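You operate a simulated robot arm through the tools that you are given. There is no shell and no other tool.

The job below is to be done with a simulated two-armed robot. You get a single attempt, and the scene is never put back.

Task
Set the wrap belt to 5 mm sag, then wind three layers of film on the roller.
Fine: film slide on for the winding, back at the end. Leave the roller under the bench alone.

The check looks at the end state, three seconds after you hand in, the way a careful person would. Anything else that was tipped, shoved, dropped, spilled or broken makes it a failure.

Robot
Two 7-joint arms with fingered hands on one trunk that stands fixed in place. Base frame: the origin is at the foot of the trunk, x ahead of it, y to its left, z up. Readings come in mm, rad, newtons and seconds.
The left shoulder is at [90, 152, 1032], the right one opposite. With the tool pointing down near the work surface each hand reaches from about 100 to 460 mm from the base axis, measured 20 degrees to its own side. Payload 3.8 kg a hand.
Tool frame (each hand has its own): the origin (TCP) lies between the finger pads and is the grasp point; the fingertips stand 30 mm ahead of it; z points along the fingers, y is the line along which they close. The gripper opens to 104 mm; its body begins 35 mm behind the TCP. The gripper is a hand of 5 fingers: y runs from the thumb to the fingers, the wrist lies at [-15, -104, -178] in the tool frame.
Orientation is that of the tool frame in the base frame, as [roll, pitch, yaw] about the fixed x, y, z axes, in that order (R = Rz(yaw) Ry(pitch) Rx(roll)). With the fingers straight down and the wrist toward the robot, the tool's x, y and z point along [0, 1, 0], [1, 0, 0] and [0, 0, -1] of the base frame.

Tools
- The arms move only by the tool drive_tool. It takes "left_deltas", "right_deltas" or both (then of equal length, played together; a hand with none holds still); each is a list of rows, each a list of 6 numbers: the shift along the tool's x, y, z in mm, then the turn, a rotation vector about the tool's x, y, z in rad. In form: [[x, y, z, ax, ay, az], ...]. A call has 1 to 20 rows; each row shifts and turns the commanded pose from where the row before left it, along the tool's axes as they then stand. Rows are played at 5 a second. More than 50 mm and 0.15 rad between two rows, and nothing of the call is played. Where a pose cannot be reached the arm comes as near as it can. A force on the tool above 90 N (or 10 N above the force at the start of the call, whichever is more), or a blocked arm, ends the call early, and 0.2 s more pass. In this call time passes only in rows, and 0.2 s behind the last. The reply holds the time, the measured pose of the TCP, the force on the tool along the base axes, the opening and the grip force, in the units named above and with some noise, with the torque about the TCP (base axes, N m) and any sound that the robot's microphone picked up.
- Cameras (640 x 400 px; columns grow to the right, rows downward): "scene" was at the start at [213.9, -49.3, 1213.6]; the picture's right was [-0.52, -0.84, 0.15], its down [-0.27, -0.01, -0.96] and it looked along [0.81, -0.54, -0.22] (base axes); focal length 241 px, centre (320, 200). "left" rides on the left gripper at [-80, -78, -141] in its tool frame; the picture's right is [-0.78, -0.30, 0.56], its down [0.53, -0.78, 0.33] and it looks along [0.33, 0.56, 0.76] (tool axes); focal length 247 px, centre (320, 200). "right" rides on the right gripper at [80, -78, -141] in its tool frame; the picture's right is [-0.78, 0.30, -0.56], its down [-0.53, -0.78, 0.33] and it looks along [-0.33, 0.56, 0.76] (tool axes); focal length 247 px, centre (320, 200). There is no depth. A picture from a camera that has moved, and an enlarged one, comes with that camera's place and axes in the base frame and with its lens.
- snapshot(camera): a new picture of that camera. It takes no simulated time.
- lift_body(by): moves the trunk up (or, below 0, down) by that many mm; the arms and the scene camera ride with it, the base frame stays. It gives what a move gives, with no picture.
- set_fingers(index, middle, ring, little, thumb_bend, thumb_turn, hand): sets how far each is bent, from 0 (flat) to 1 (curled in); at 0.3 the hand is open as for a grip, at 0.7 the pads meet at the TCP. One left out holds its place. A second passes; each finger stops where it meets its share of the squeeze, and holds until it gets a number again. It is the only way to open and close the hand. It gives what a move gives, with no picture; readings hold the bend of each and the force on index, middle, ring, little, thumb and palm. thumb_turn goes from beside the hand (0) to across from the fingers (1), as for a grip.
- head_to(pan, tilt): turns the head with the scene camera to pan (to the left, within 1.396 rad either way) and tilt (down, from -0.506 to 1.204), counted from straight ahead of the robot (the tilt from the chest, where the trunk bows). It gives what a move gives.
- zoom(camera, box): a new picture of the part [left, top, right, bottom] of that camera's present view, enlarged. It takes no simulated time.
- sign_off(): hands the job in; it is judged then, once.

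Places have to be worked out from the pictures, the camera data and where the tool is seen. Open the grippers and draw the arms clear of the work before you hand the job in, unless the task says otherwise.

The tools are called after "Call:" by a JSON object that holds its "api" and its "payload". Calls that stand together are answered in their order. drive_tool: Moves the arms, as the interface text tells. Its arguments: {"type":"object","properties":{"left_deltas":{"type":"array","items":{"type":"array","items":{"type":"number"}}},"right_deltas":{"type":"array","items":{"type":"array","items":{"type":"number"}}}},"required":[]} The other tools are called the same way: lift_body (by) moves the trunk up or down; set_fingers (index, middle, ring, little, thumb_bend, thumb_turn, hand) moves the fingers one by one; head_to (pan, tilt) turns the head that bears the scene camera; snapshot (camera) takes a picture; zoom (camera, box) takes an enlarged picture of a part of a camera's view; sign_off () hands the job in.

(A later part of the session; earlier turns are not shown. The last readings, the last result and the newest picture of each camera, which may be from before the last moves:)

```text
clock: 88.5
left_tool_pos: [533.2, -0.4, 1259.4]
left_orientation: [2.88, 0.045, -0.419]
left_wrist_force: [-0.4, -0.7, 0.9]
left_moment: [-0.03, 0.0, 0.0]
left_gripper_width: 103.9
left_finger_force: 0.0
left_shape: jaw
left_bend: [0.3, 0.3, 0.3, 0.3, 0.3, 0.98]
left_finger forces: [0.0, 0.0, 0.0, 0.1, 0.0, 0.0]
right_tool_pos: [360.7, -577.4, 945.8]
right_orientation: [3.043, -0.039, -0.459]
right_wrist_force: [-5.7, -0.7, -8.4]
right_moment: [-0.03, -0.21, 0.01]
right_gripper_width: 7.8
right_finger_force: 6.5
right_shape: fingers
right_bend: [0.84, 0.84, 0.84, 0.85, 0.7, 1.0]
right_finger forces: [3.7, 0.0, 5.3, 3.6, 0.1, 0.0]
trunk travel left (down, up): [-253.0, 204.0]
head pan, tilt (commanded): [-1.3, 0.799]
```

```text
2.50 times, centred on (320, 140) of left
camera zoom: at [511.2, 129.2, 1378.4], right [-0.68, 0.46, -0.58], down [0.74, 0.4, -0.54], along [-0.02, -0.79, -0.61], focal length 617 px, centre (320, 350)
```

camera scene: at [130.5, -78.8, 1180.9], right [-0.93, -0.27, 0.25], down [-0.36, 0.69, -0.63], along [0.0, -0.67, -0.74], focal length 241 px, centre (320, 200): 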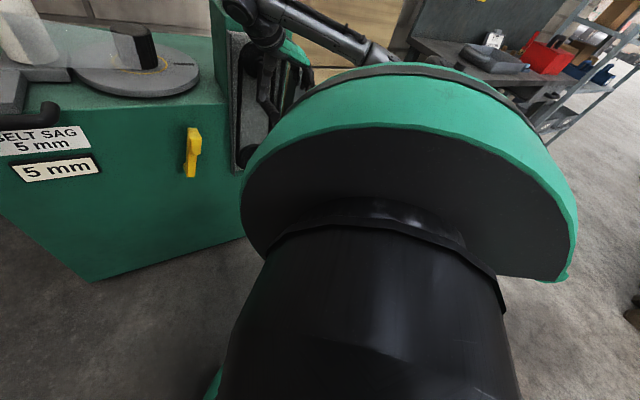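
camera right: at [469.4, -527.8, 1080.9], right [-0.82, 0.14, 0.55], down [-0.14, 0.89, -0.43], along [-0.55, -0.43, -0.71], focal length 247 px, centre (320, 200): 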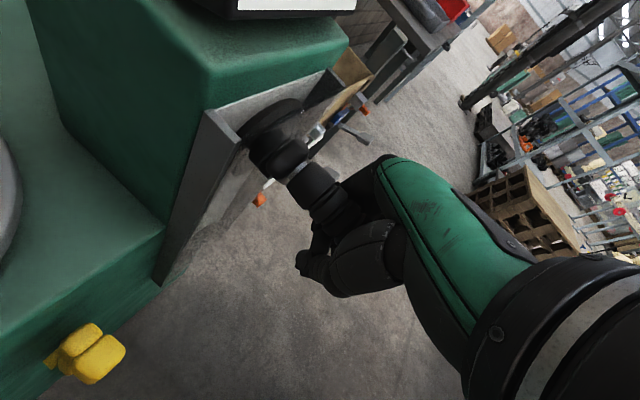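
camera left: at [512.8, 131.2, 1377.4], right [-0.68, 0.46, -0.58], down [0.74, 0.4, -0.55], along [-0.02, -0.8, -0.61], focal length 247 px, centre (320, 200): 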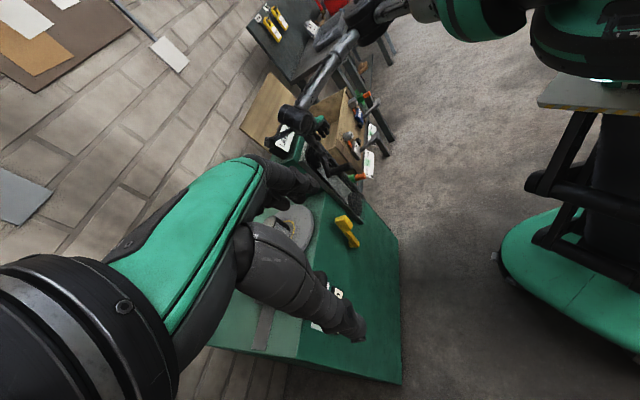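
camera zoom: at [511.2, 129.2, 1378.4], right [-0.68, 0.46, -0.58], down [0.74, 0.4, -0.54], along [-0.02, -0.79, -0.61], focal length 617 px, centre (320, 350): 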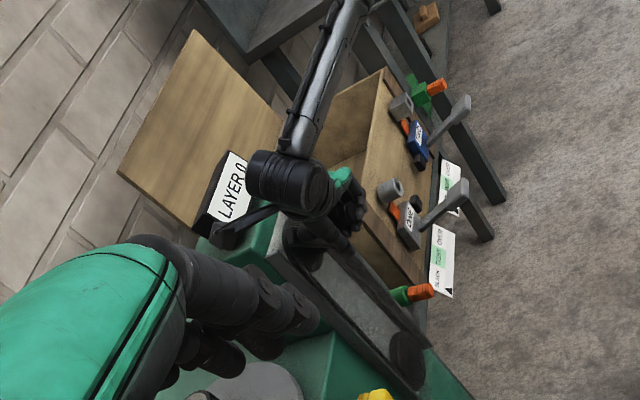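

The crank is well past 9 o'clock with about 10 N, partly pulling inward, so I tighten the circle slightly and carry on over the top.

Call:
{"api": "drive_tool", "payload": {"right_deltas": [[-2.96, 9.85, -4.29, 0, 0, 0], [-2.65, 9.04, -4.76, 0, 0, 0], [-2.94, 9.55, -3.21, 0, 0, 0], [-3.14, 9.78, -1.78, 0, 0, 0], [-3.34, 10.0, -0.16, 0, 0, 0]]}}

Call:
{"api": "snapshot", "payload": {"camera": "right"}}

Call:
{"api": "zoom", "payload": {"camera": "left", "box": [220, 60, 420, 220]}}

```text
clock: 89.7
left_tool_pos: [534.3, -1.5, 1258.0]
left_orientation: [2.881, 0.045, -0.415]
left_wrist_force: [-0.4, 0.2, 0.3]
left_moment: [0.01, -0.04, -0.01]
left_gripper_width: 103.9
left_finger_force: 0.1
left_shape: jaw
left_bend: [0.3, 0.3, 0.3, 0.3, 0.3, 0.98]
left_finger forces: [0.0, 0.1, 0.1, 0.1, 0.0, 0.0]
right_tool_pos: [329.4, -609.9, 964.3]
right_orientation: [3.039, -0.039, -0.457]
right_wrist_force: [-4.6, 5.6, -14.3]
right_moment: [-0.31, -0.24, -0.08]
right_gripper_width: 8.1
right_finger_force: 8.0
right_shape: fingers
right_bend: [0.84, 0.84, 0.83, 0.85, 0.7, 1.0]
right_finger forces: [2.0, 0.1, 9.7, 4.4, 0.0, 0.0]
trunk travel left (down, up): [-253.0, 204.0]
head pan, tilt (commanded): [-1.3, 0.799]
```

```text
taken
camera right: at [436.7, -561.7, 1099.8], right [-0.82, 0.14, 0.55], down [-0.14, 0.89, -0.43], along [-0.55, -0.43, -0.71], focal length 247 px, centre (320, 200)
```

right: 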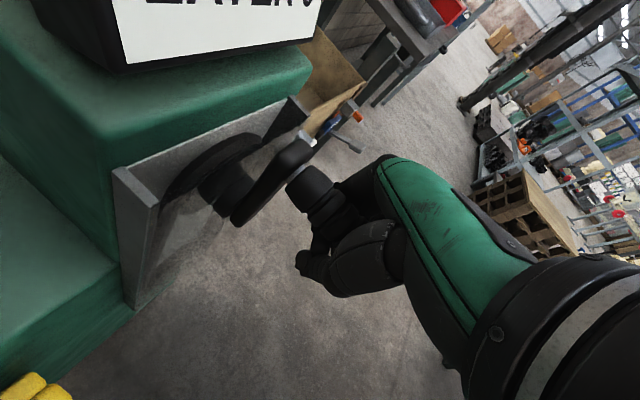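

```text
2.50 times, centred on (320, 140) of left
camera zoom: at [512.1, 130.2, 1377.9], right [-0.68, 0.46, -0.58], down [0.74, 0.4, -0.55], along [-0.02, -0.79, -0.61], focal length 617 px, centre (320, 350)
```

zoom: 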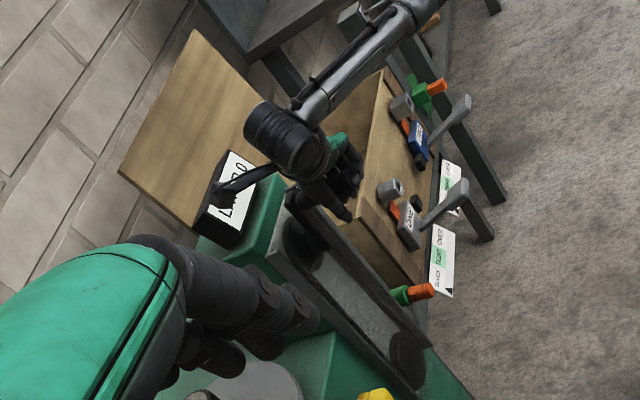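

The crank is near the top; the 14 N downward pull says my circle is too large. Refit gives centre (u −196, z 893) and radius ~63 for the hand path; I correct inward and continue clockwise down the right side.

Call:
{"api": "drive_tool", "payload": {"right_deltas": [[-2.88, 6.26, 9.65, 0, 0, 0], [-3.07, 8.46, 2.92, 0, 0, 0], [-3.0, 7.95, 4.18, 0, 0, 0], [-2.85, 7.16, 5.41, 0, 0, 0]]}}

Call:
{"api": "snapshot", "payload": {"camera": "right"}}

Call:
{"api": "zoom", "payload": {"camera": "left", "box": [220, 60, 420, 220]}}

```text
clock: 90.7
left_tool_pos: [533.5, 0.1, 1260.2]
left_orientation: [2.88, 0.046, -0.417]
left_wrist_force: [-0.2, -0.3, -0.6]
left_moment: [0.03, 0.0, 0.02]
left_gripper_width: 103.9
left_finger_force: 0.0
left_shape: jaw
left_bend: [0.3, 0.3, 0.3, 0.3, 0.3, 0.98]
left_finger forces: [0.0, 0.0, 0.0, 0.0, 0.1, 0.0]
right_tool_pos: [305.9, -633.1, 946.6]
right_orientation: [3.04, -0.042, -0.457]
right_wrist_force: [0.2, 0.9, -0.1]
right_moment: [-0.02, 0.0, -0.03]
right_gripper_width: 8.5
right_finger_force: 0.0
right_shape: fingers
right_bend: [0.84, 0.85, 0.85, 0.85, 0.7, 1.0]
right_finger forces: [0.0, 0.0, 0.0, 0.0, 0.6, 0.0]
trunk travel left (down, up): [-253.0, 204.0]
head pan, tilt (commanded): [-1.3, 0.799]
```

```text
taken
camera right: at [412.6, -585.1, 1082.3], right [-0.82, 0.14, 0.55], down [-0.14, 0.89, -0.43], along [-0.55, -0.43, -0.71], focal length 247 px, centre (320, 200)
```

right: 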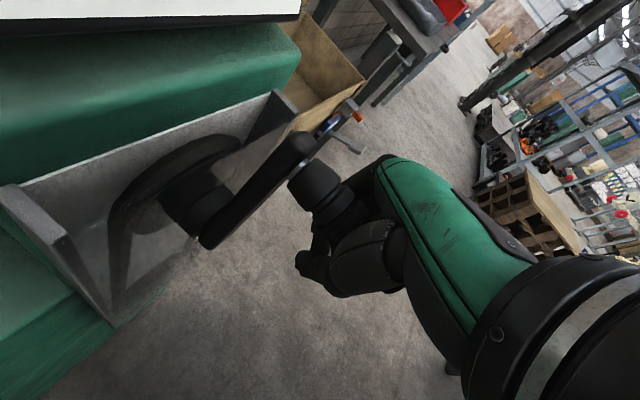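

```text
2.50 times, centred on (320, 140) of left
camera zoom: at [512.0, 131.1, 1378.0], right [-0.68, 0.46, -0.58], down [0.74, 0.4, -0.55], along [-0.02, -0.8, -0.61], focal length 617 px, centre (320, 350)
```

zoom: 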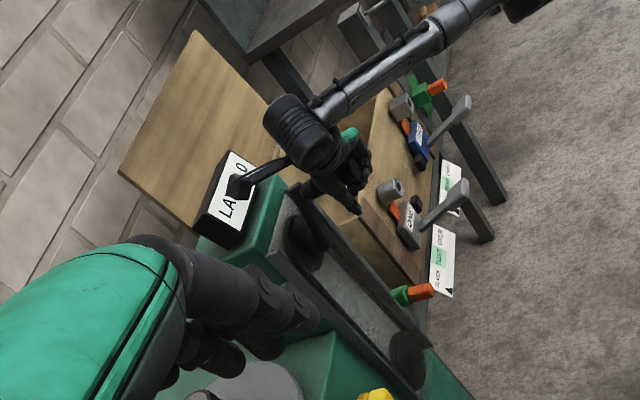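

Force dropped to nearly zero and the peg is still enclosed. I continue down the right side.

Call:
{"api": "drive_tool", "payload": {"right_deltas": [[-2.64, 6.28, 6.54, 0, 0, 0], [-2.4, 5.34, 7.47, 0, 0, 0], [-2.05, 4.12, 8.16, 0, 0, 0], [-1.69, 2.91, 8.87, 0, 0, 0]]}}

Call:
{"api": "snapshot", "payload": {"camera": "right"}}

Call:
{"api": "zoom", "payload": {"camera": "left", "box": [220, 60, 420, 220]}}

```text
clock: 91.7
left_tool_pos: [533.4, -0.6, 1259.4]
left_orientation: [2.88, 0.047, -0.419]
left_wrist_force: [-0.5, 0.5, 0.1]
left_moment: [0.0, -0.03, 0.02]
left_gripper_width: 103.7
left_finger_force: 0.1
left_shape: jaw
left_bend: [0.3, 0.3, 0.3, 0.3, 0.3, 0.98]
left_finger forces: [0.0, 0.0, 0.1, 0.0, 0.1, 0.0]
right_tool_pos: [287.2, -652.6, 917.4]
right_orientation: [3.038, -0.044, -0.459]
right_wrist_force: [-0.8, -1.9, 3.8]
right_moment: [0.09, -0.08, -0.03]
right_gripper_width: 8.5
right_finger_force: 2.7
right_shape: fingers
right_bend: [0.84, 0.85, 0.85, 0.85, 0.7, 1.0]
right_finger forces: [0.1, 0.1, 0.1, 0.0, 0.7, 4.6]
trunk travel left (down, up): [-253.0, 204.0]
head pan, tilt (commanded): [-1.3, 0.799]
```

```text
taken
camera right: at [394.6, -602.5, 1052.8], right [-0.82, 0.14, 0.55], down [-0.14, 0.89, -0.43], along [-0.55, -0.43, -0.71], focal length 247 px, centre (320, 200)
```

right: 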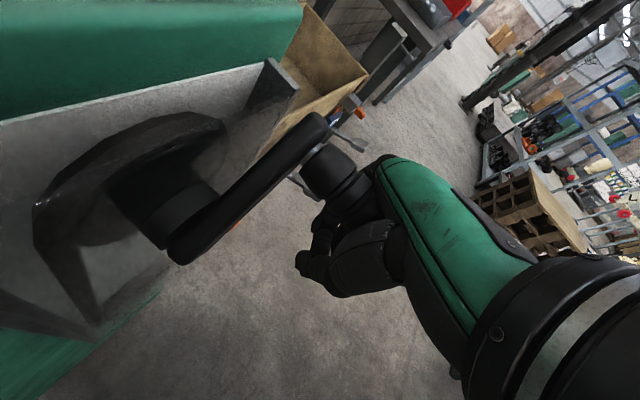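

```text
2.50 times, centred on (320, 140) of left
camera zoom: at [511.2, 130.7, 1378.4], right [-0.68, 0.46, -0.58], down [0.74, 0.4, -0.55], along [-0.02, -0.8, -0.61], focal length 617 px, centre (320, 350)
```

zoom: 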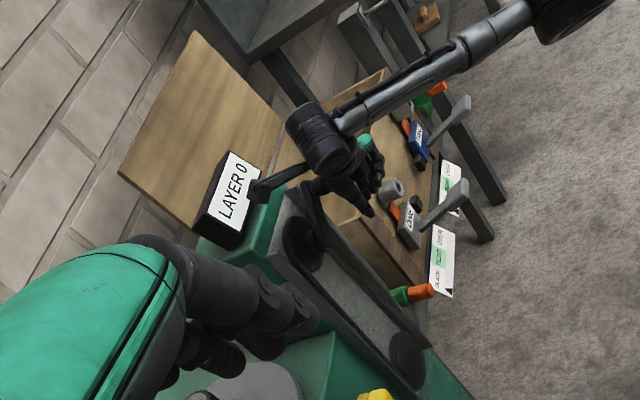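

The crank is at about 2–3 o'clock, now driven by the palm (4.6 N). I keep going down the right side.

Call:
{"api": "drive_tool", "payload": {"right_deltas": [[-0.55, -0.85, 10.36, 0, 0, 0], [-1.12, 0.89, 10.1, 0, 0, 0], [-1.0, 0.31, 11.05, 0, 0, 0], [-0.52, -1.1, 10.93, 0, 0, 0], [-0.09, -2.16, 10.15, 0, 0, 0]]}}

Call:
{"api": "snapshot", "payload": {"camera": "right"}}

Call:
{"api": "zoom", "payload": {"camera": "left", "box": [220, 60, 420, 220]}}

```text
clock: 92.9
left_tool_pos: [536.7, -2.3, 1258.4]
left_orientation: [2.881, 0.048, -0.418]
left_wrist_force: [0.6, -1.1, -0.5]
left_moment: [0.05, 0.04, -0.01]
left_gripper_width: 103.9
left_finger_force: 0.1
left_shape: jaw
left_bend: [0.3, 0.3, 0.3, 0.3, 0.3, 0.98]
left_finger forces: [0.0, 0.0, 0.0, 0.0, 0.0, 0.0]
right_tool_pos: [287.5, -651.5, 857.7]
right_orientation: [3.047, -0.032, -0.455]
right_wrist_force: [-21.0, -4.9, -15.7]
right_moment: [0.13, -0.53, -0.4]
right_gripper_width: 6.1
right_finger_force: 15.8
right_shape: fingers
right_bend: [0.85, 0.85, 0.84, 0.85, 0.71, 1.0]
right_finger forces: [18.6, 1.9, 8.9, 1.7, 0.1, 0.1]
trunk travel left (down, up): [-253.0, 204.0]
head pan, tilt (commanded): [-1.3, 0.799]
```

```text
taken
camera right: at [394.7, -602.4, 992.9], right [-0.82, 0.13, 0.56], down [-0.14, 0.9, -0.42], along [-0.56, -0.42, -0.72], focal length 247 px, centre (320, 200)
```

right: 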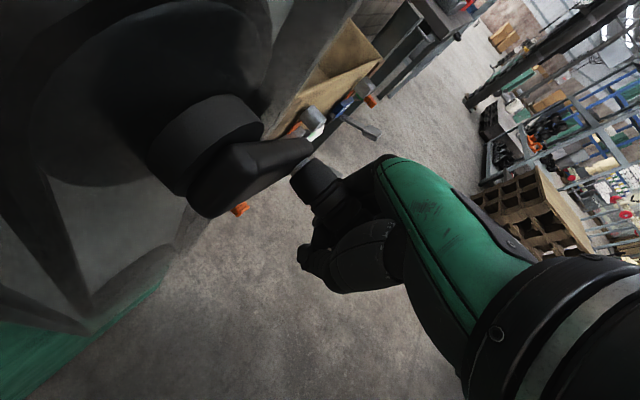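

```text
2.50 times, centred on (320, 140) of left
camera zoom: at [513.4, 128.8, 1377.2], right [-0.68, 0.46, -0.58], down [0.74, 0.4, -0.55], along [-0.02, -0.79, -0.61], focal length 617 px, centre (320, 350)
```

zoom: 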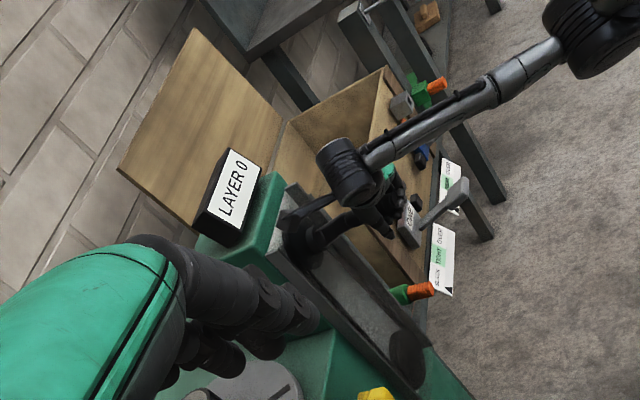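

Force rose to ~27 N pushing the hand outward/right: my path is cutting inside the circle here. I move a few mm outward to relieve it before going on.

Call:
{"api": "drive_tool", "payload": {"right_deltas": [[-2.2, 5.4, 2.6, 0, 0, 0]]}}

```text
clock: 93.3
left_tool_pos: [533.6, 0.5, 1260.1]
left_orientation: [2.879, 0.046, -0.416]
left_wrist_force: [-0.4, 0.4, -0.7]
left_moment: [0.01, 0.0, -0.02]
left_gripper_width: 103.8
left_finger_force: 0.0
left_shape: jaw
left_bend: [0.3, 0.3, 0.3, 0.3, 0.3, 0.98]
left_finger forces: [0.0, 0.0, 0.0, 0.0, 0.1, 0.1]
right_tool_pos: [282.6, -656.1, 862.1]
right_orientation: [3.04, -0.045, -0.454]
right_wrist_force: [-6.0, 4.0, -0.6]
right_moment: [-0.15, -0.21, -0.27]
right_gripper_width: 7.2
right_finger_force: 6.9
right_shape: fingers
right_bend: [0.85, 0.85, 0.84, 0.85, 0.71, 1.0]
right_finger forces: [6.2, 0.0, 4.9, 3.4, 0.1, 0.0]
trunk travel left (down, up): [-253.0, 204.0]
head pan, tilt (commanded): [-1.3, 0.799]
```

Force fell to ~7 N. All low-force points now fit one circle: centre (u −198, z 886), radius ~69. I continue along that circle toward the bottom.

Call:
{"api": "drive_tool", "payload": {"right_deltas": [[1.23, -5.55, 7.85, 0, 0, 0], [1.37, -6.06, 8.22, 0, 0, 0], [1.83, -7.2, 7.31, 0, 0, 0], [2.24, -8.12, 6.04, 0, 0, 0]]}}

Call:
{"api": "snapshot", "payload": {"camera": "right"}}

Call:
{"api": "zoom", "payload": {"camera": "left", "box": [220, 60, 420, 220]}}

```text
clock: 94.3
left_tool_pos: [534.8, 1.1, 1258.9]
left_orientation: [2.88, 0.047, -0.419]
left_wrist_force: [0.8, 0.1, -0.7]
left_moment: [0.01, 0.0, -0.03]
left_gripper_width: 103.6
left_finger_force: 0.0
left_shape: jaw
left_bend: [0.3, 0.3, 0.3, 0.3, 0.3, 0.98]
left_finger forces: [0.2, 0.1, 0.0, 0.0, 0.0, 0.0]
right_tool_pos: [300.1, -637.0, 831.4]
right_orientation: [3.04, -0.042, -0.458]
right_wrist_force: [-3.8, 2.2, -0.1]
right_moment: [-0.13, -0.09, -0.2]
right_gripper_width: 8.1
right_finger_force: 5.4
right_shape: fingers
right_bend: [0.85, 0.85, 0.85, 0.85, 0.7, 1.0]
right_finger forces: [4.4, 0.0, 3.7, 3.0, 0.0, 0.0]
trunk travel left (down, up): [-253.0, 204.0]
head pan, tilt (commanded): [-1.3, 0.799]
```

```text
taken
camera right: at [408.0, -587.8, 965.6], right [-0.82, 0.14, 0.55], down [-0.14, 0.89, -0.43], along [-0.55, -0.43, -0.71], focal length 247 px, centre (320, 200)
```

right: 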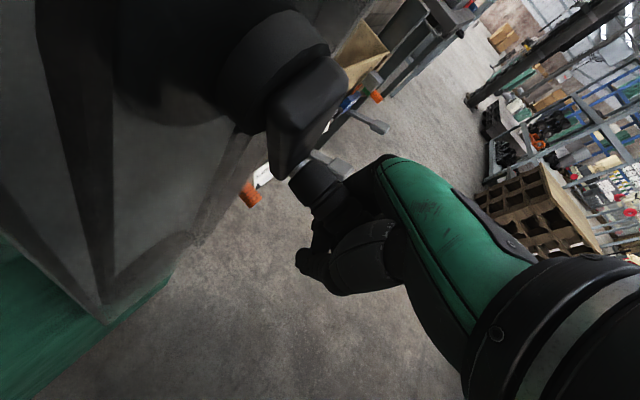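

```text
2.50 times, centred on (320, 140) of left
camera zoom: at [512.4, 131.9, 1377.7], right [-0.68, 0.46, -0.58], down [0.74, 0.4, -0.55], along [-0.02, -0.8, -0.61], focal length 617 px, centre (320, 350)
```

zoom: 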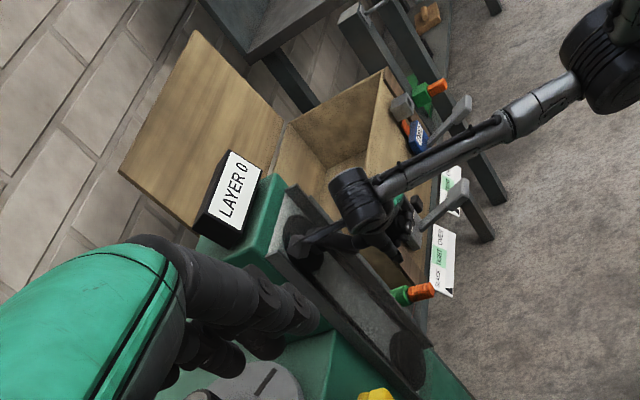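

Smooth now (~4 N), and the turntable's slot mark has moved, so the table is turning. I finish this first revolution to the bottom.

Call:
{"api": "drive_tool", "payload": {"right_deltas": [[2.55, -8.75, 4.78, 0, 0, 0], [2.88, -9.37, 3.33, 0, 0, 0], [3.11, -9.69, 1.79, 0, 0, 0], [3.27, -9.83, 0.38, 0, 0, 0]]}}

Call:
{"api": "snapshot", "payload": {"camera": "left"}}

Call:
{"api": "zoom", "payload": {"camera": "left", "box": [220, 60, 420, 240]}}

```text
clock: 95.3
left_tool_pos: [533.6, 0.2, 1259.3]
left_orientation: [2.879, 0.046, -0.417]
left_wrist_force: [0.0, 0.8, 0.5]
left_moment: [0.01, 0.02, -0.02]
left_gripper_width: 103.9
left_finger_force: 0.1
left_shape: jaw
left_bend: [0.3, 0.3, 0.3, 0.3, 0.3, 0.98]
left_finger forces: [0.0, 0.0, 0.0, 0.0, 0.0, 0.0]
right_tool_pos: [328.1, -611.6, 816.1]
right_orientation: [3.04, -0.043, -0.456]
right_wrist_force: [-1.7, 1.3, 1.7]
right_moment: [-0.01, -0.1, -0.1]
right_gripper_width: 8.1
right_finger_force: 3.0
right_shape: fingers
right_bend: [0.85, 0.85, 0.85, 0.85, 0.7, 1.0]
right_finger forces: [2.3, 0.0, 1.4, 2.7, 0.0, 0.0]
trunk travel left (down, up): [-253.0, 204.0]
head pan, tilt (commanded): [-1.3, 0.799]
```

```text
taken
camera left: at [512.3, 131.8, 1377.8], right [-0.68, 0.46, -0.58], down [0.74, 0.4, -0.55], along [-0.02, -0.8, -0.61], focal length 247 px, centre (320, 200)
```

left: 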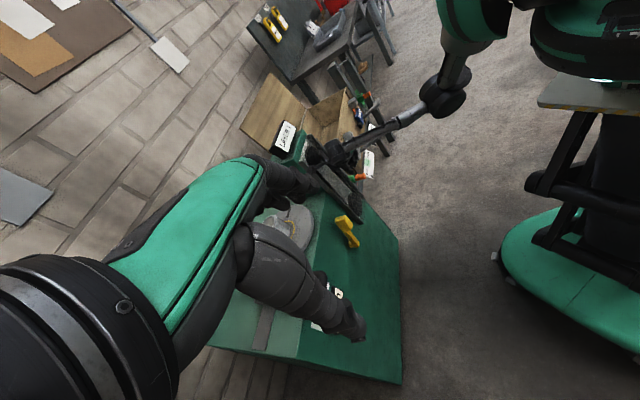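

```text
2.22 times, centred on (320, 150) of left
camera zoom: at [512.3, 131.8, 1377.8], right [-0.68, 0.46, -0.58], down [0.74, 0.4, -0.55], along [-0.02, -0.8, -0.61], focal length 549 px, centre (320, 311)
```

zoom: 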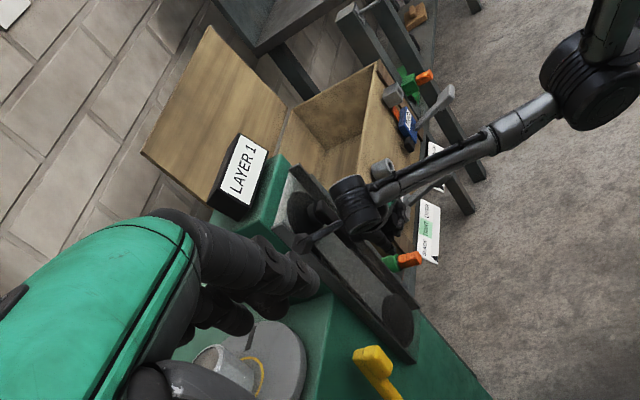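

LAYER 1 — one clockwise revolution is one layer. Two more turns are needed; I start the second revolution along the fitted circle.

Call:
{"api": "drive_tool", "payload": {"right_deltas": [[5.33, -15.23, -2.68, 0, 0, 0], [4.52, -12.23, -5.14, 0, 0, 0], [4.25, -10.83, -7.62, 0, 0, 0], [3.88, -9.19, -9.8, 0, 0, 0], [3.33, -7.1, -11.62, 0, 0, 0], [2.61, -4.7, -12.83, 0, 0, 0], [1.86, -2.24, -13.72, 0, 0, 0], [0.97, 0.44, -13.9, 0, 0, 0]]}}

Call:
{"api": "snapshot", "payload": {"camera": "right"}}

Call:
{"api": "zoom", "payload": {"camera": "left", "box": [220, 60, 420, 240]}}

```text
clock: 97.1
left_tool_pos: [535.2, 0.6, 1259.5]
left_orientation: [2.88, 0.047, -0.419]
left_wrist_force: [-0.3, 0.5, 0.5]
left_moment: [-0.02, 0.03, 0.0]
left_gripper_width: 103.9
left_finger_force: 0.1
left_shape: jaw
left_bend: [0.3, 0.3, 0.3, 0.3, 0.3, 0.98]
left_finger forces: [0.0, 0.0, 0.1, 0.1, 0.0, 0.0]
right_tool_pos: [378.2, -559.1, 888.8]
right_orientation: [3.039, -0.042, -0.455]
right_wrist_force: [-0.7, 2.4, -1.6]
right_moment: [-0.09, -0.08, -0.06]
right_gripper_width: 8.3
right_finger_force: 3.3
right_shape: fingers
right_bend: [0.85, 0.85, 0.84, 0.85, 0.69, 1.0]
right_finger forces: [0.5, 0.0, 3.0, 2.4, 0.0, 0.0]
trunk travel left (down, up): [-253.0, 204.0]
head pan, tilt (commanded): [-1.3, 0.799]
```

```text
taken
camera right: at [486.0, -509.4, 1024.9], right [-0.82, 0.14, 0.55], down [-0.14, 0.89, -0.43], along [-0.55, -0.43, -0.71], focal length 247 px, centre (320, 200)
```

right: 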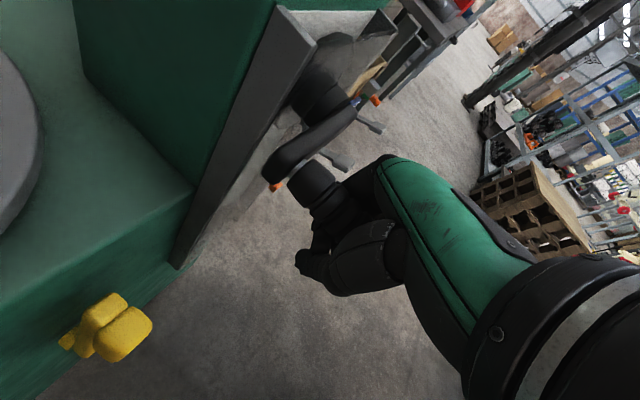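

```text
2.22 times, centred on (320, 150) of left
camera zoom: at [512.0, 132.4, 1377.9], right [-0.68, 0.45, -0.58], down [0.74, 0.4, -0.55], along [-0.02, -0.8, -0.61], focal length 549 px, centre (320, 311)
```

zoom: 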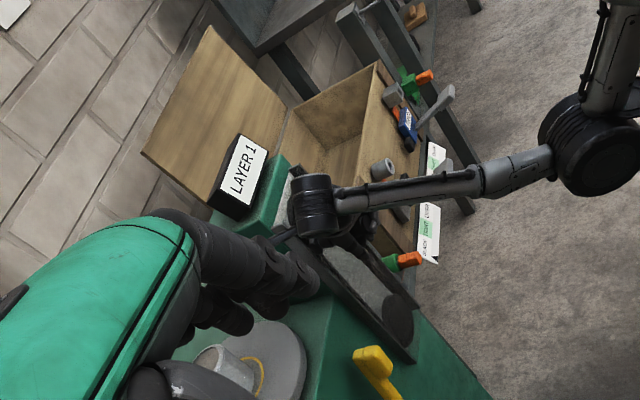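

Very smooth (3 N) at 9 o'clock. I continue over the top.

Call:
{"api": "drive_tool", "payload": {"right_deltas": [[0.07, 3.08, -13.68, 0, 0, 0], [-0.83, 5.55, -12.76, 0, 0, 0], [-1.72, 7.91, -11.47, 0, 0, 0], [-2.51, 9.81, -9.61, 0, 0, 0], [-3.23, 11.4, -7.47, 0, 0, 0], [-3.82, 12.58, -4.96, 0, 0, 0], [-4.2, 13.06, -2.21, 0, 0, 0], [-4.49, 13.26, 0.51, 0, 0, 0]]}}

Call:
{"api": "snapshot", "payload": {"camera": "right"}}

Call:
{"api": "zoom", "payload": {"camera": "left", "box": [220, 60, 420, 240]}}

```text
clock: 98.9
left_tool_pos: [533.0, 0.0, 1259.9]
left_orientation: [2.88, 0.045, -0.418]
left_wrist_force: [-0.1, -0.4, 0.7]
left_moment: [0.01, 0.03, -0.01]
left_gripper_width: 103.9
left_finger_force: 0.1
left_shape: jaw
left_bend: [0.3, 0.3, 0.3, 0.3, 0.3, 0.98]
left_finger forces: [0.0, 0.0, 0.0, 0.1, 0.1, 0.1]
right_tool_pos: [326.1, -611.3, 958.4]
right_orientation: [3.038, -0.044, -0.456]
right_wrist_force: [0.7, 2.2, 1.7]
right_moment: [0.0, 0.03, -0.02]
right_gripper_width: 8.5
right_finger_force: 2.4
right_shape: fingers
right_bend: [0.85, 0.85, 0.85, 0.85, 0.69, 1.0]
right_finger forces: [0.0, 0.0, 1.4, 2.4, 1.3, 0.1]
trunk travel left (down, up): [-253.0, 204.0]
head pan, tilt (commanded): [-1.3, 0.799]
```

```text
taken
camera right: at [433.2, -562.3, 1094.0], right [-0.82, 0.14, 0.55], down [-0.14, 0.89, -0.43], along [-0.55, -0.43, -0.71], focal length 247 px, centre (320, 200)
```

right: 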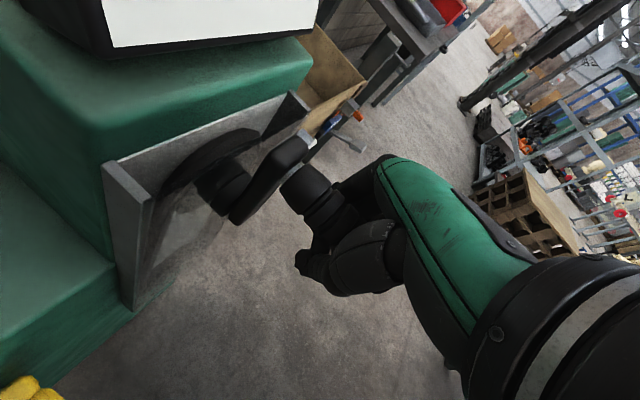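

```text
2.22 times, centred on (320, 150) of left
camera zoom: at [511.9, 131.3, 1378.1], right [-0.68, 0.46, -0.58], down [0.74, 0.4, -0.55], along [-0.02, -0.8, -0.61], focal length 549 px, centre (320, 311)
```

zoom: 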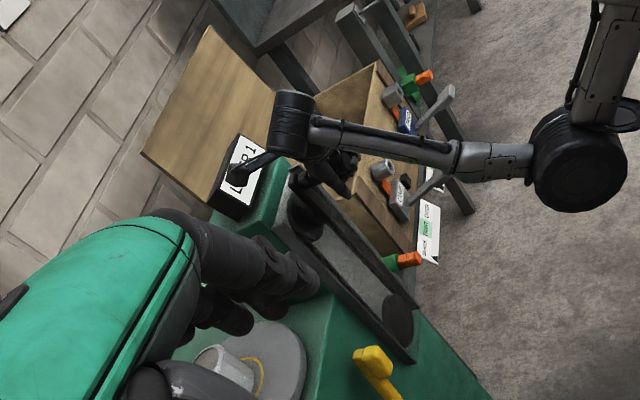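

At the top with only ~3 N. I continue down the right side.

Call:
{"api": "drive_tool", "payload": {"right_deltas": [[-4.66, 12.6, 5.3, 0, 0, 0], [-4.46, 11.86, 5.9, 0, 0, 0], [-4.16, 10.39, 8.29, 0, 0, 0], [-3.74, 8.66, 10.35, 0, 0, 0], [-3.12, 6.39, 12.06, 0, 0, 0], [-2.41, 4.01, 13.16, 0, 0, 0], [-1.61, 1.48, 13.76, 0, 0, 0], [-0.69, -1.3, 13.93, 0, 0, 0]]}}

Call:
{"api": "snapshot", "payload": {"camera": "right"}}

Call:
{"api": "zoom", "payload": {"camera": "left", "box": [220, 60, 420, 240]}}

```text
clock: 100.7
left_tool_pos: [533.5, -1.2, 1259.6]
left_orientation: [2.881, 0.046, -0.419]
left_wrist_force: [-0.3, -0.5, -0.6]
left_moment: [0.03, -0.01, -0.03]
left_gripper_width: 103.8
left_finger_force: 0.1
left_shape: jaw
left_bend: [0.3, 0.3, 0.3, 0.3, 0.3, 0.98]
left_finger forces: [0.0, 0.0, 0.0, 0.0, 0.0, 0.1]
right_tool_pos: [277.0, -658.8, 878.1]
right_orientation: [3.043, -0.039, -0.462]
right_wrist_force: [-6.6, -5.0, -0.4]
right_moment: [0.18, -0.21, -0.17]
right_gripper_width: 8.5
right_finger_force: 4.1
right_shape: fingers
right_bend: [0.84, 0.85, 0.85, 0.85, 0.69, 1.0]
right_finger forces: [8.2, 0.1, 0.0, 0.0, 0.0, 0.1]
trunk travel left (down, up): [-253.0, 204.0]
head pan, tilt (commanded): [-1.3, 0.799]
```

```text
taken
camera right: at [384.6, -610.9, 1013.6], right [-0.82, 0.14, 0.55], down [-0.14, 0.89, -0.43], along [-0.55, -0.43, -0.71], focal length 247 px, centre (320, 200)
```

right: 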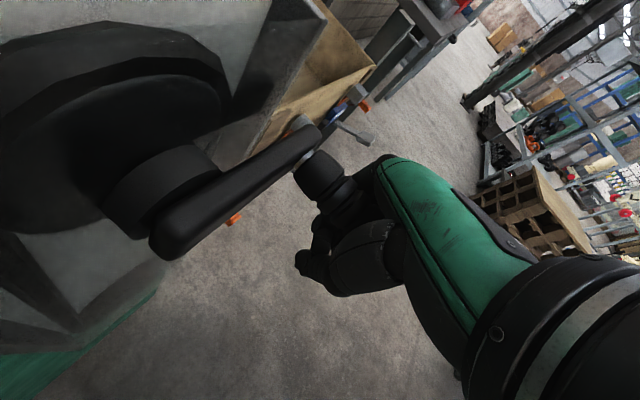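

```text
2.22 times, centred on (320, 150) of left
camera zoom: at [511.7, 129.1, 1378.1], right [-0.68, 0.46, -0.58], down [0.74, 0.4, -0.55], along [-0.02, -0.79, -0.61], focal length 549 px, centre (320, 311)
```

zoom: 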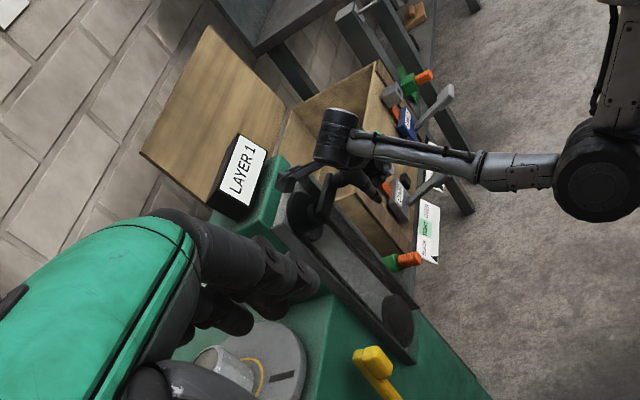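

At 3 o'clock with ~8 N. I complete the second revolution toward the bottom.

Call:
{"api": "drive_tool", "payload": {"right_deltas": [[0.19, -3.82, 13.51, 0, 0, 0], [1.1, -6.28, 12.4, 0, 0, 0], [1.94, -8.42, 10.92, 0, 0, 0], [2.73, -10.33, 9.06, 0, 0, 0], [3.42, -11.8, 6.73, 0, 0, 0], [3.93, -12.68, 4.15, 0, 0, 0], [4.34, -13.27, 1.49, 0, 0, 0]]}}

Call:
{"api": "zoom", "payload": {"camera": "left", "box": [220, 60, 420, 240]}}

Call:
{"api": "snapshot", "payload": {"camera": "right"}}

```text
clock: 102.3
left_tool_pos: [534.8, -0.2, 1259.1]
left_orientation: [2.881, 0.047, -0.417]
left_wrist_force: [0.0, -0.1, -0.6]
left_moment: [0.02, 0.04, -0.02]
left_gripper_width: 103.7
left_finger_force: 0.0
left_shape: jaw
left_bend: [0.3, 0.3, 0.3, 0.3, 0.3, 0.98]
left_finger forces: [0.0, 0.0, 0.0, 0.0, 0.0, 0.0]
right_tool_pos: [325.6, -612.6, 815.3]
right_orientation: [3.042, -0.044, -0.457]
right_wrist_force: [-2.2, 1.5, 2.2]
right_moment: [-0.02, 0.01, -0.01]
right_gripper_width: 8.5
right_finger_force: 1.5
right_shape: fingers
right_bend: [0.85, 0.85, 0.85, 0.85, 0.69, 1.0]
right_finger forces: [0.5, 0.0, 0.1, 3.0, 0.0, 0.0]
trunk travel left (down, up): [-253.0, 204.0]
head pan, tilt (commanded): [-1.3, 0.799]
```

```text
2.22 times, centred on (320, 150) of left
camera zoom: at [512.1, 132.4, 1377.8], right [-0.68, 0.45, -0.58], down [0.74, 0.4, -0.55], along [-0.02, -0.8, -0.61], focal length 549 px, centre (320, 311)
```

zoom: 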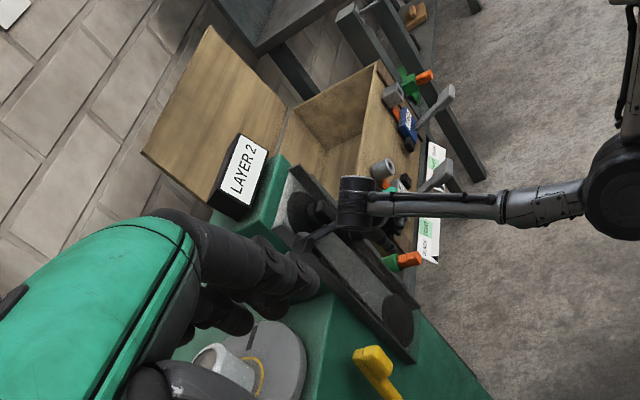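

```text
taken
camera right: at [432.4, -563.0, 950.6], right [-0.82, 0.14, 0.55], down [-0.14, 0.89, -0.43], along [-0.55, -0.43, -0.71], focal length 247 px, centre (320, 200)
```

right: 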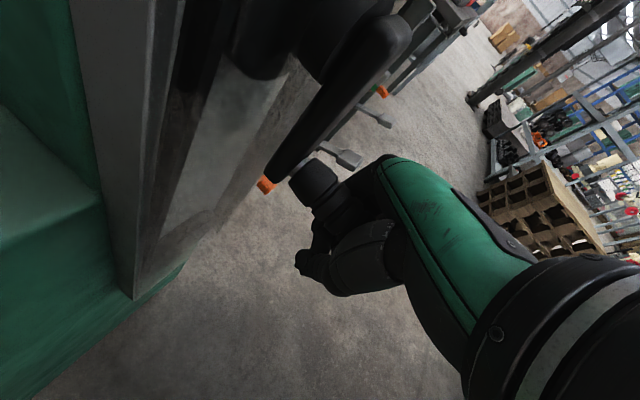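

LAYER 2. I begin the third and last revolution.

Call:
{"api": "drive_tool", "payload": {"right_deltas": [[6.17, -17.52, -3.58, 0, 0, 0], [4.52, -12.23, -5.14, 0, 0, 0], [4.25, -10.83, -7.62, 0, 0, 0], [3.88, -9.19, -9.8, 0, 0, 0], [3.33, -7.1, -11.62, 0, 0, 0], [2.61, -4.7, -12.83, 0, 0, 0], [1.86, -2.24, -13.72, 0, 0, 0], [0.97, 0.44, -13.9, 0, 0, 0]]}}

Call:
{"api": "zoom", "payload": {"camera": "left", "box": [220, 60, 420, 240]}}

Call:
{"api": "snapshot", "payload": {"camera": "right"}}

```text
clock: 104.1
left_tool_pos: [535.3, 0.3, 1258.7]
left_orientation: [2.879, 0.045, -0.417]
left_wrist_force: [0.6, -0.7, 0.0]
left_moment: [0.01, -0.01, -0.02]
left_gripper_width: 103.9
left_finger_force: 0.2
left_shape: jaw
left_bend: [0.3, 0.3, 0.3, 0.3, 0.3, 0.98]
left_finger forces: [0.0, 0.1, 0.1, 0.1, 0.0, 0.0]
right_tool_pos: [379.2, -560.2, 887.5]
right_orientation: [3.04, -0.044, -0.457]
right_wrist_force: [-0.7, 2.1, -0.5]
right_moment: [-0.08, -0.08, -0.02]
right_gripper_width: 8.4
right_finger_force: 2.4
right_shape: fingers
right_bend: [0.85, 0.85, 0.85, 0.85, 0.69, 1.0]
right_finger forces: [0.1, 0.0, 2.6, 2.2, 0.0, 0.0]
trunk travel left (down, up): [-253.0, 204.0]
head pan, tilt (commanded): [-1.3, 0.799]
```

```text
2.22 times, centred on (320, 150) of left
camera zoom: at [512.2, 132.0, 1377.9], right [-0.68, 0.46, -0.58], down [0.74, 0.4, -0.55], along [-0.02, -0.8, -0.61], focal length 549 px, centre (320, 311)
```

zoom: 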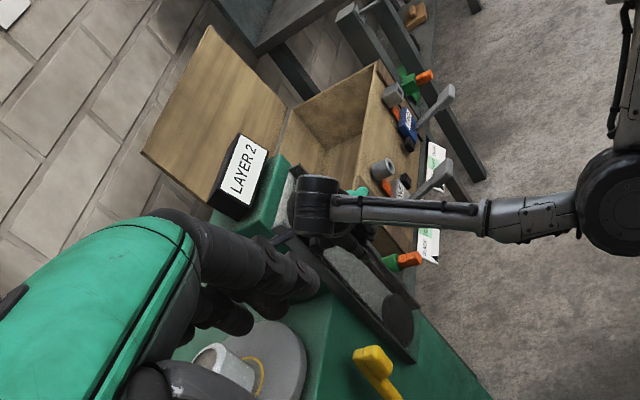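

```text
taken
camera right: at [485.3, -510.0, 1023.0], right [-0.82, 0.14, 0.55], down [-0.14, 0.89, -0.43], along [-0.55, -0.43, -0.71], focal length 247 px, centre (320, 200)
```

right: 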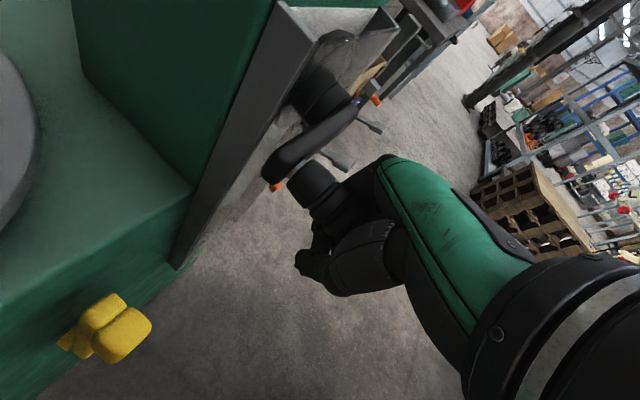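

Steady. I continue over the top.

Call:
{"api": "drive_tool", "payload": {"right_deltas": [[0.07, 3.08, -13.68, 0, 0, 0], [-0.83, 5.55, -12.76, 0, 0, 0], [-1.72, 7.91, -11.47, 0, 0, 0], [-2.51, 9.81, -9.61, 0, 0, 0], [-3.23, 11.4, -7.47, 0, 0, 0], [-3.82, 12.58, -4.96, 0, 0, 0], [-4.2, 13.06, -2.21, 0, 0, 0], [-4.49, 13.26, 0.51, 0, 0, 0]]}}

Call:
{"api": "snapshot", "payload": {"camera": "left"}}

Call:
{"api": "snapshot", "payload": {"camera": "right"}}

```text
clock: 105.9
left_tool_pos: [533.9, -0.6, 1261.0]
left_orientation: [2.88, 0.046, -0.419]
left_wrist_force: [0.9, 0.1, 1.0]
left_moment: [0.01, 0.02, -0.05]
left_gripper_width: 104.0
left_finger_force: 0.0
left_shape: jaw
left_bend: [0.3, 0.3, 0.3, 0.3, 0.3, 0.98]
left_finger forces: [0.0, 0.0, 0.1, 0.0, 0.0, 0.0]
right_tool_pos: [326.4, -613.2, 956.9]
right_orientation: [3.039, -0.043, -0.46]
right_wrist_force: [-2.3, 3.6, 1.8]
right_moment: [-0.05, 0.03, -0.02]
right_gripper_width: 8.9
right_finger_force: 2.5
right_shape: fingers
right_bend: [0.85, 0.85, 0.85, 0.86, 0.69, 1.0]
right_finger forces: [0.1, 0.0, 0.0, 3.4, 0.8, 0.0]
trunk travel left (down, up): [-253.0, 204.0]
head pan, tilt (commanded): [-1.3, 0.799]
```

```text
taken
camera left: at [511.5, 131.5, 1378.2], right [-0.68, 0.46, -0.58], down [0.74, 0.4, -0.55], along [-0.02, -0.8, -0.61], focal length 247 px, centre (320, 200)
```

left: 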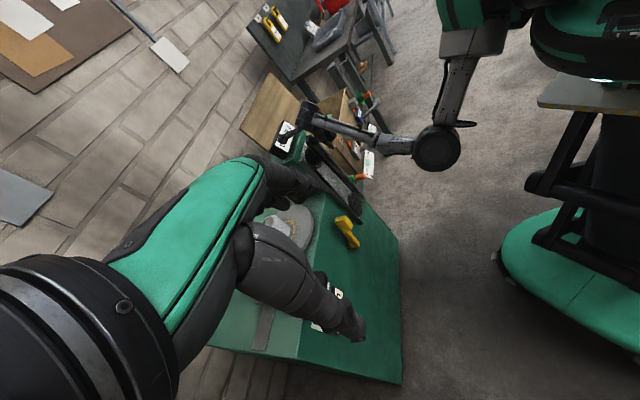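

```text
taken
camera right: at [432.7, -563.8, 1093.0], right [-0.82, 0.14, 0.55], down [-0.14, 0.89, -0.43], along [-0.55, -0.43, -0.71], focal length 247 px, centre (320, 200)
```

right: 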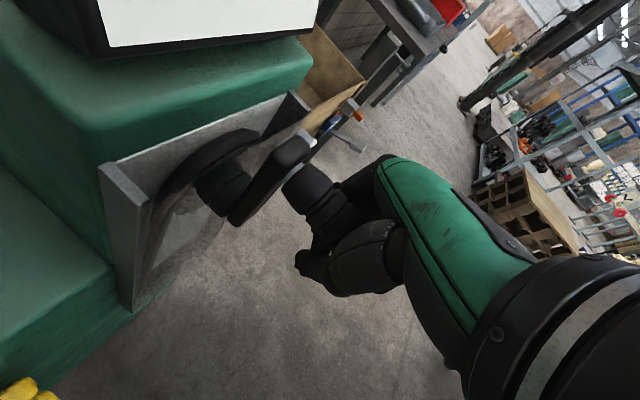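

At the top again; elbow well clear of the torso. I continue down the right side.

Call:
{"api": "drive_tool", "payload": {"right_deltas": [[-4.66, 12.6, 4.5, 0, 0, 0], [-4.46, 11.86, 5.9, 0, 0, 0], [-4.16, 10.39, 8.29, 0, 0, 0], [-3.74, 8.66, 10.35, 0, 0, 0], [-3.12, 6.39, 12.06, 0, 0, 0], [-2.41, 4.01, 13.16, 0, 0, 0], [-1.61, 1.48, 13.76, 0, 0, 0], [-0.69, -1.3, 13.93, 0, 0, 0]]}}

Call:
{"api": "zoom", "payload": {"camera": "left", "box": [220, 60, 420, 240]}}

Call:
{"api": "snapshot", "payload": {"camera": "right"}}

```text
clock: 107.7
left_tool_pos: [533.5, -1.4, 1259.9]
left_orientation: [2.882, 0.045, -0.419]
left_wrist_force: [-0.2, -0.1, 0.0]
left_moment: [0.02, 0.0, 0.0]
left_gripper_width: 103.7
left_finger_force: 0.0
left_shape: jaw
left_bend: [0.3, 0.3, 0.3, 0.3, 0.3, 0.98]
left_finger forces: [0.0, 0.0, 0.1, 0.0, 0.0, 0.0]
right_tool_pos: [277.2, -661.6, 877.4]
right_orientation: [3.042, -0.039, -0.462]
right_wrist_force: [-5.6, -4.0, -0.8]
right_moment: [0.1, -0.18, -0.13]
right_gripper_width: 8.6
right_finger_force: 2.9
right_shape: fingers
right_bend: [0.84, 0.85, 0.85, 0.85, 0.69, 1.0]
right_finger forces: [6.1, 0.1, 0.0, 0.1, 0.0, 0.0]
trunk travel left (down, up): [-253.0, 204.0]
head pan, tilt (commanded): [-1.3, 0.799]
```

```text
2.22 times, centred on (320, 150) of left
camera zoom: at [511.8, 129.6, 1378.0], right [-0.68, 0.46, -0.58], down [0.74, 0.4, -0.55], along [-0.02, -0.79, -0.61], focal length 549 px, centre (320, 311)
```

zoom: 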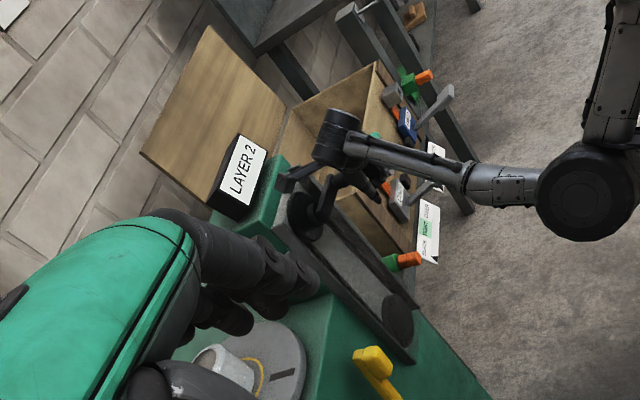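

```text
taken
camera right: at [385.4, -611.8, 1012.8], right [-0.82, 0.14, 0.55], down [-0.14, 0.89, -0.43], along [-0.55, -0.43, -0.71], focal length 247 px, centre (320, 200)
```

right: 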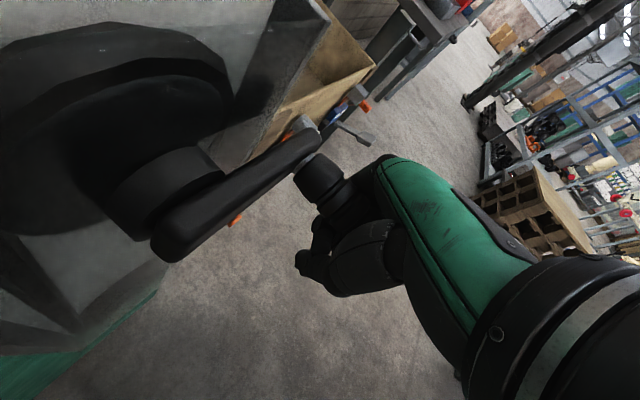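

Nearly done; I complete the last quarter, first to about 7 o'clock.

Call:
{"api": "drive_tool", "payload": {"right_deltas": [[0.19, -3.82, 13.51, 0, 0, 0], [1.1, -6.28, 12.4, 0, 0, 0], [1.94, -8.42, 10.92, 0, 0, 0], [2.73, -10.33, 9.06, 0, 0, 0], [3.42, -11.8, 6.73, 0, 0, 0]]}}

Call:
{"api": "zoom", "payload": {"camera": "left", "box": [220, 60, 420, 240]}}

```text
clock: 108.9
left_tool_pos: [534.0, 0.2, 1259.3]
left_orientation: [2.878, 0.045, -0.416]
left_wrist_force: [0.5, -0.5, 0.3]
left_moment: [0.04, -0.01, -0.02]
left_gripper_width: 103.5
left_finger_force: 0.0
left_shape: jaw
left_bend: [0.3, 0.3, 0.3, 0.3, 0.3, 0.98]
left_finger forces: [0.1, 0.1, 0.0, 0.1, 0.0, 0.0]
right_tool_pos: [305.3, -632.5, 822.4]
right_orientation: [3.039, -0.043, -0.455]
right_wrist_force: [-2.2, 1.0, -2.6]
right_moment: [-0.05, -0.09, 0.04]
right_gripper_width: 9.0
right_finger_force: 1.8
right_shape: fingers
right_bend: [0.85, 0.85, 0.85, 0.85, 0.69, 1.0]
right_finger forces: [0.5, 0.0, 0.0, 2.9, 0.0, 0.0]
trunk travel left (down, up): [-253.0, 204.0]
head pan, tilt (commanded): [-1.3, 0.799]
```

```text
2.22 times, centred on (320, 150) of left
camera zoom: at [512.4, 131.8, 1377.8], right [-0.68, 0.46, -0.58], down [0.74, 0.4, -0.55], along [-0.02, -0.8, -0.61], focal length 549 px, centre (320, 311)
```

zoom: 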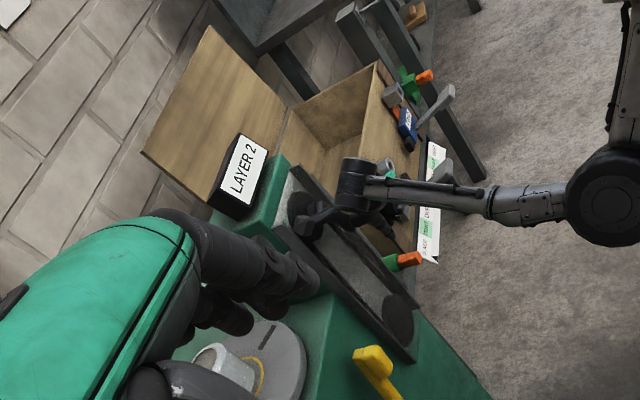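

Still LAYER 2 about 30° before the bottom. I advance the last bit to the bottom position.

Call:
{"api": "drive_tool", "payload": {"right_deltas": [[3.93, -12.68, 4.15, 0, 0, 0], [4.34, -13.27, 1.49, 0, 0, 0]]}}

Call:
{"api": "zoom", "payload": {"camera": "left", "box": [220, 60, 420, 240]}}

Call:
{"api": "snapshot", "payload": {"camera": "right"}}

```text
clock: 109.5
left_tool_pos: [534.7, 1.0, 1259.3]
left_orientation: [2.879, 0.045, -0.417]
left_wrist_force: [0.5, 0.1, 0.1]
left_moment: [0.02, -0.03, -0.03]
left_gripper_width: 103.9
left_finger_force: 0.0
left_shape: jaw
left_bend: [0.3, 0.3, 0.3, 0.3, 0.3, 0.98]
left_finger forces: [0.0, 0.1, 0.1, 0.0, 0.0, 0.1]
right_tool_pos: [324.4, -614.2, 814.9]
right_orientation: [3.04, -0.043, -0.454]
right_wrist_force: [-1.3, 2.0, -1.0]
right_moment: [-0.06, -0.02, 0.0]
right_gripper_width: 8.8
right_finger_force: 1.6
right_shape: fingers
right_bend: [0.85, 0.85, 0.85, 0.85, 0.69, 1.0]
right_finger forces: [0.1, 0.0, 0.1, 2.4, 0.0, 0.0]
trunk travel left (down, up): [-253.0, 204.0]
head pan, tilt (commanded): [-1.3, 0.799]
```

```text
2.22 times, centred on (320, 150) of left
camera zoom: at [512.7, 132.1, 1377.6], right [-0.68, 0.46, -0.58], down [0.74, 0.4, -0.55], along [-0.02, -0.8, -0.61], focal length 549 px, centre (320, 311)
```

zoom: 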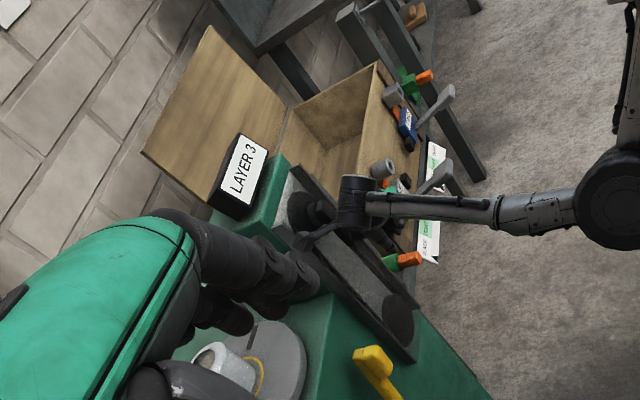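

```text
taken
camera right: at [431.7, -563.7, 950.5], right [-0.82, 0.14, 0.55], down [-0.14, 0.89, -0.43], along [-0.55, -0.43, -0.71], focal length 247 px, centre (320, 200)
```

right: 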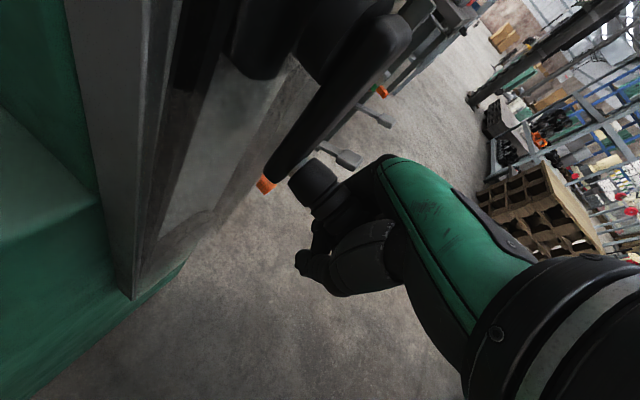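

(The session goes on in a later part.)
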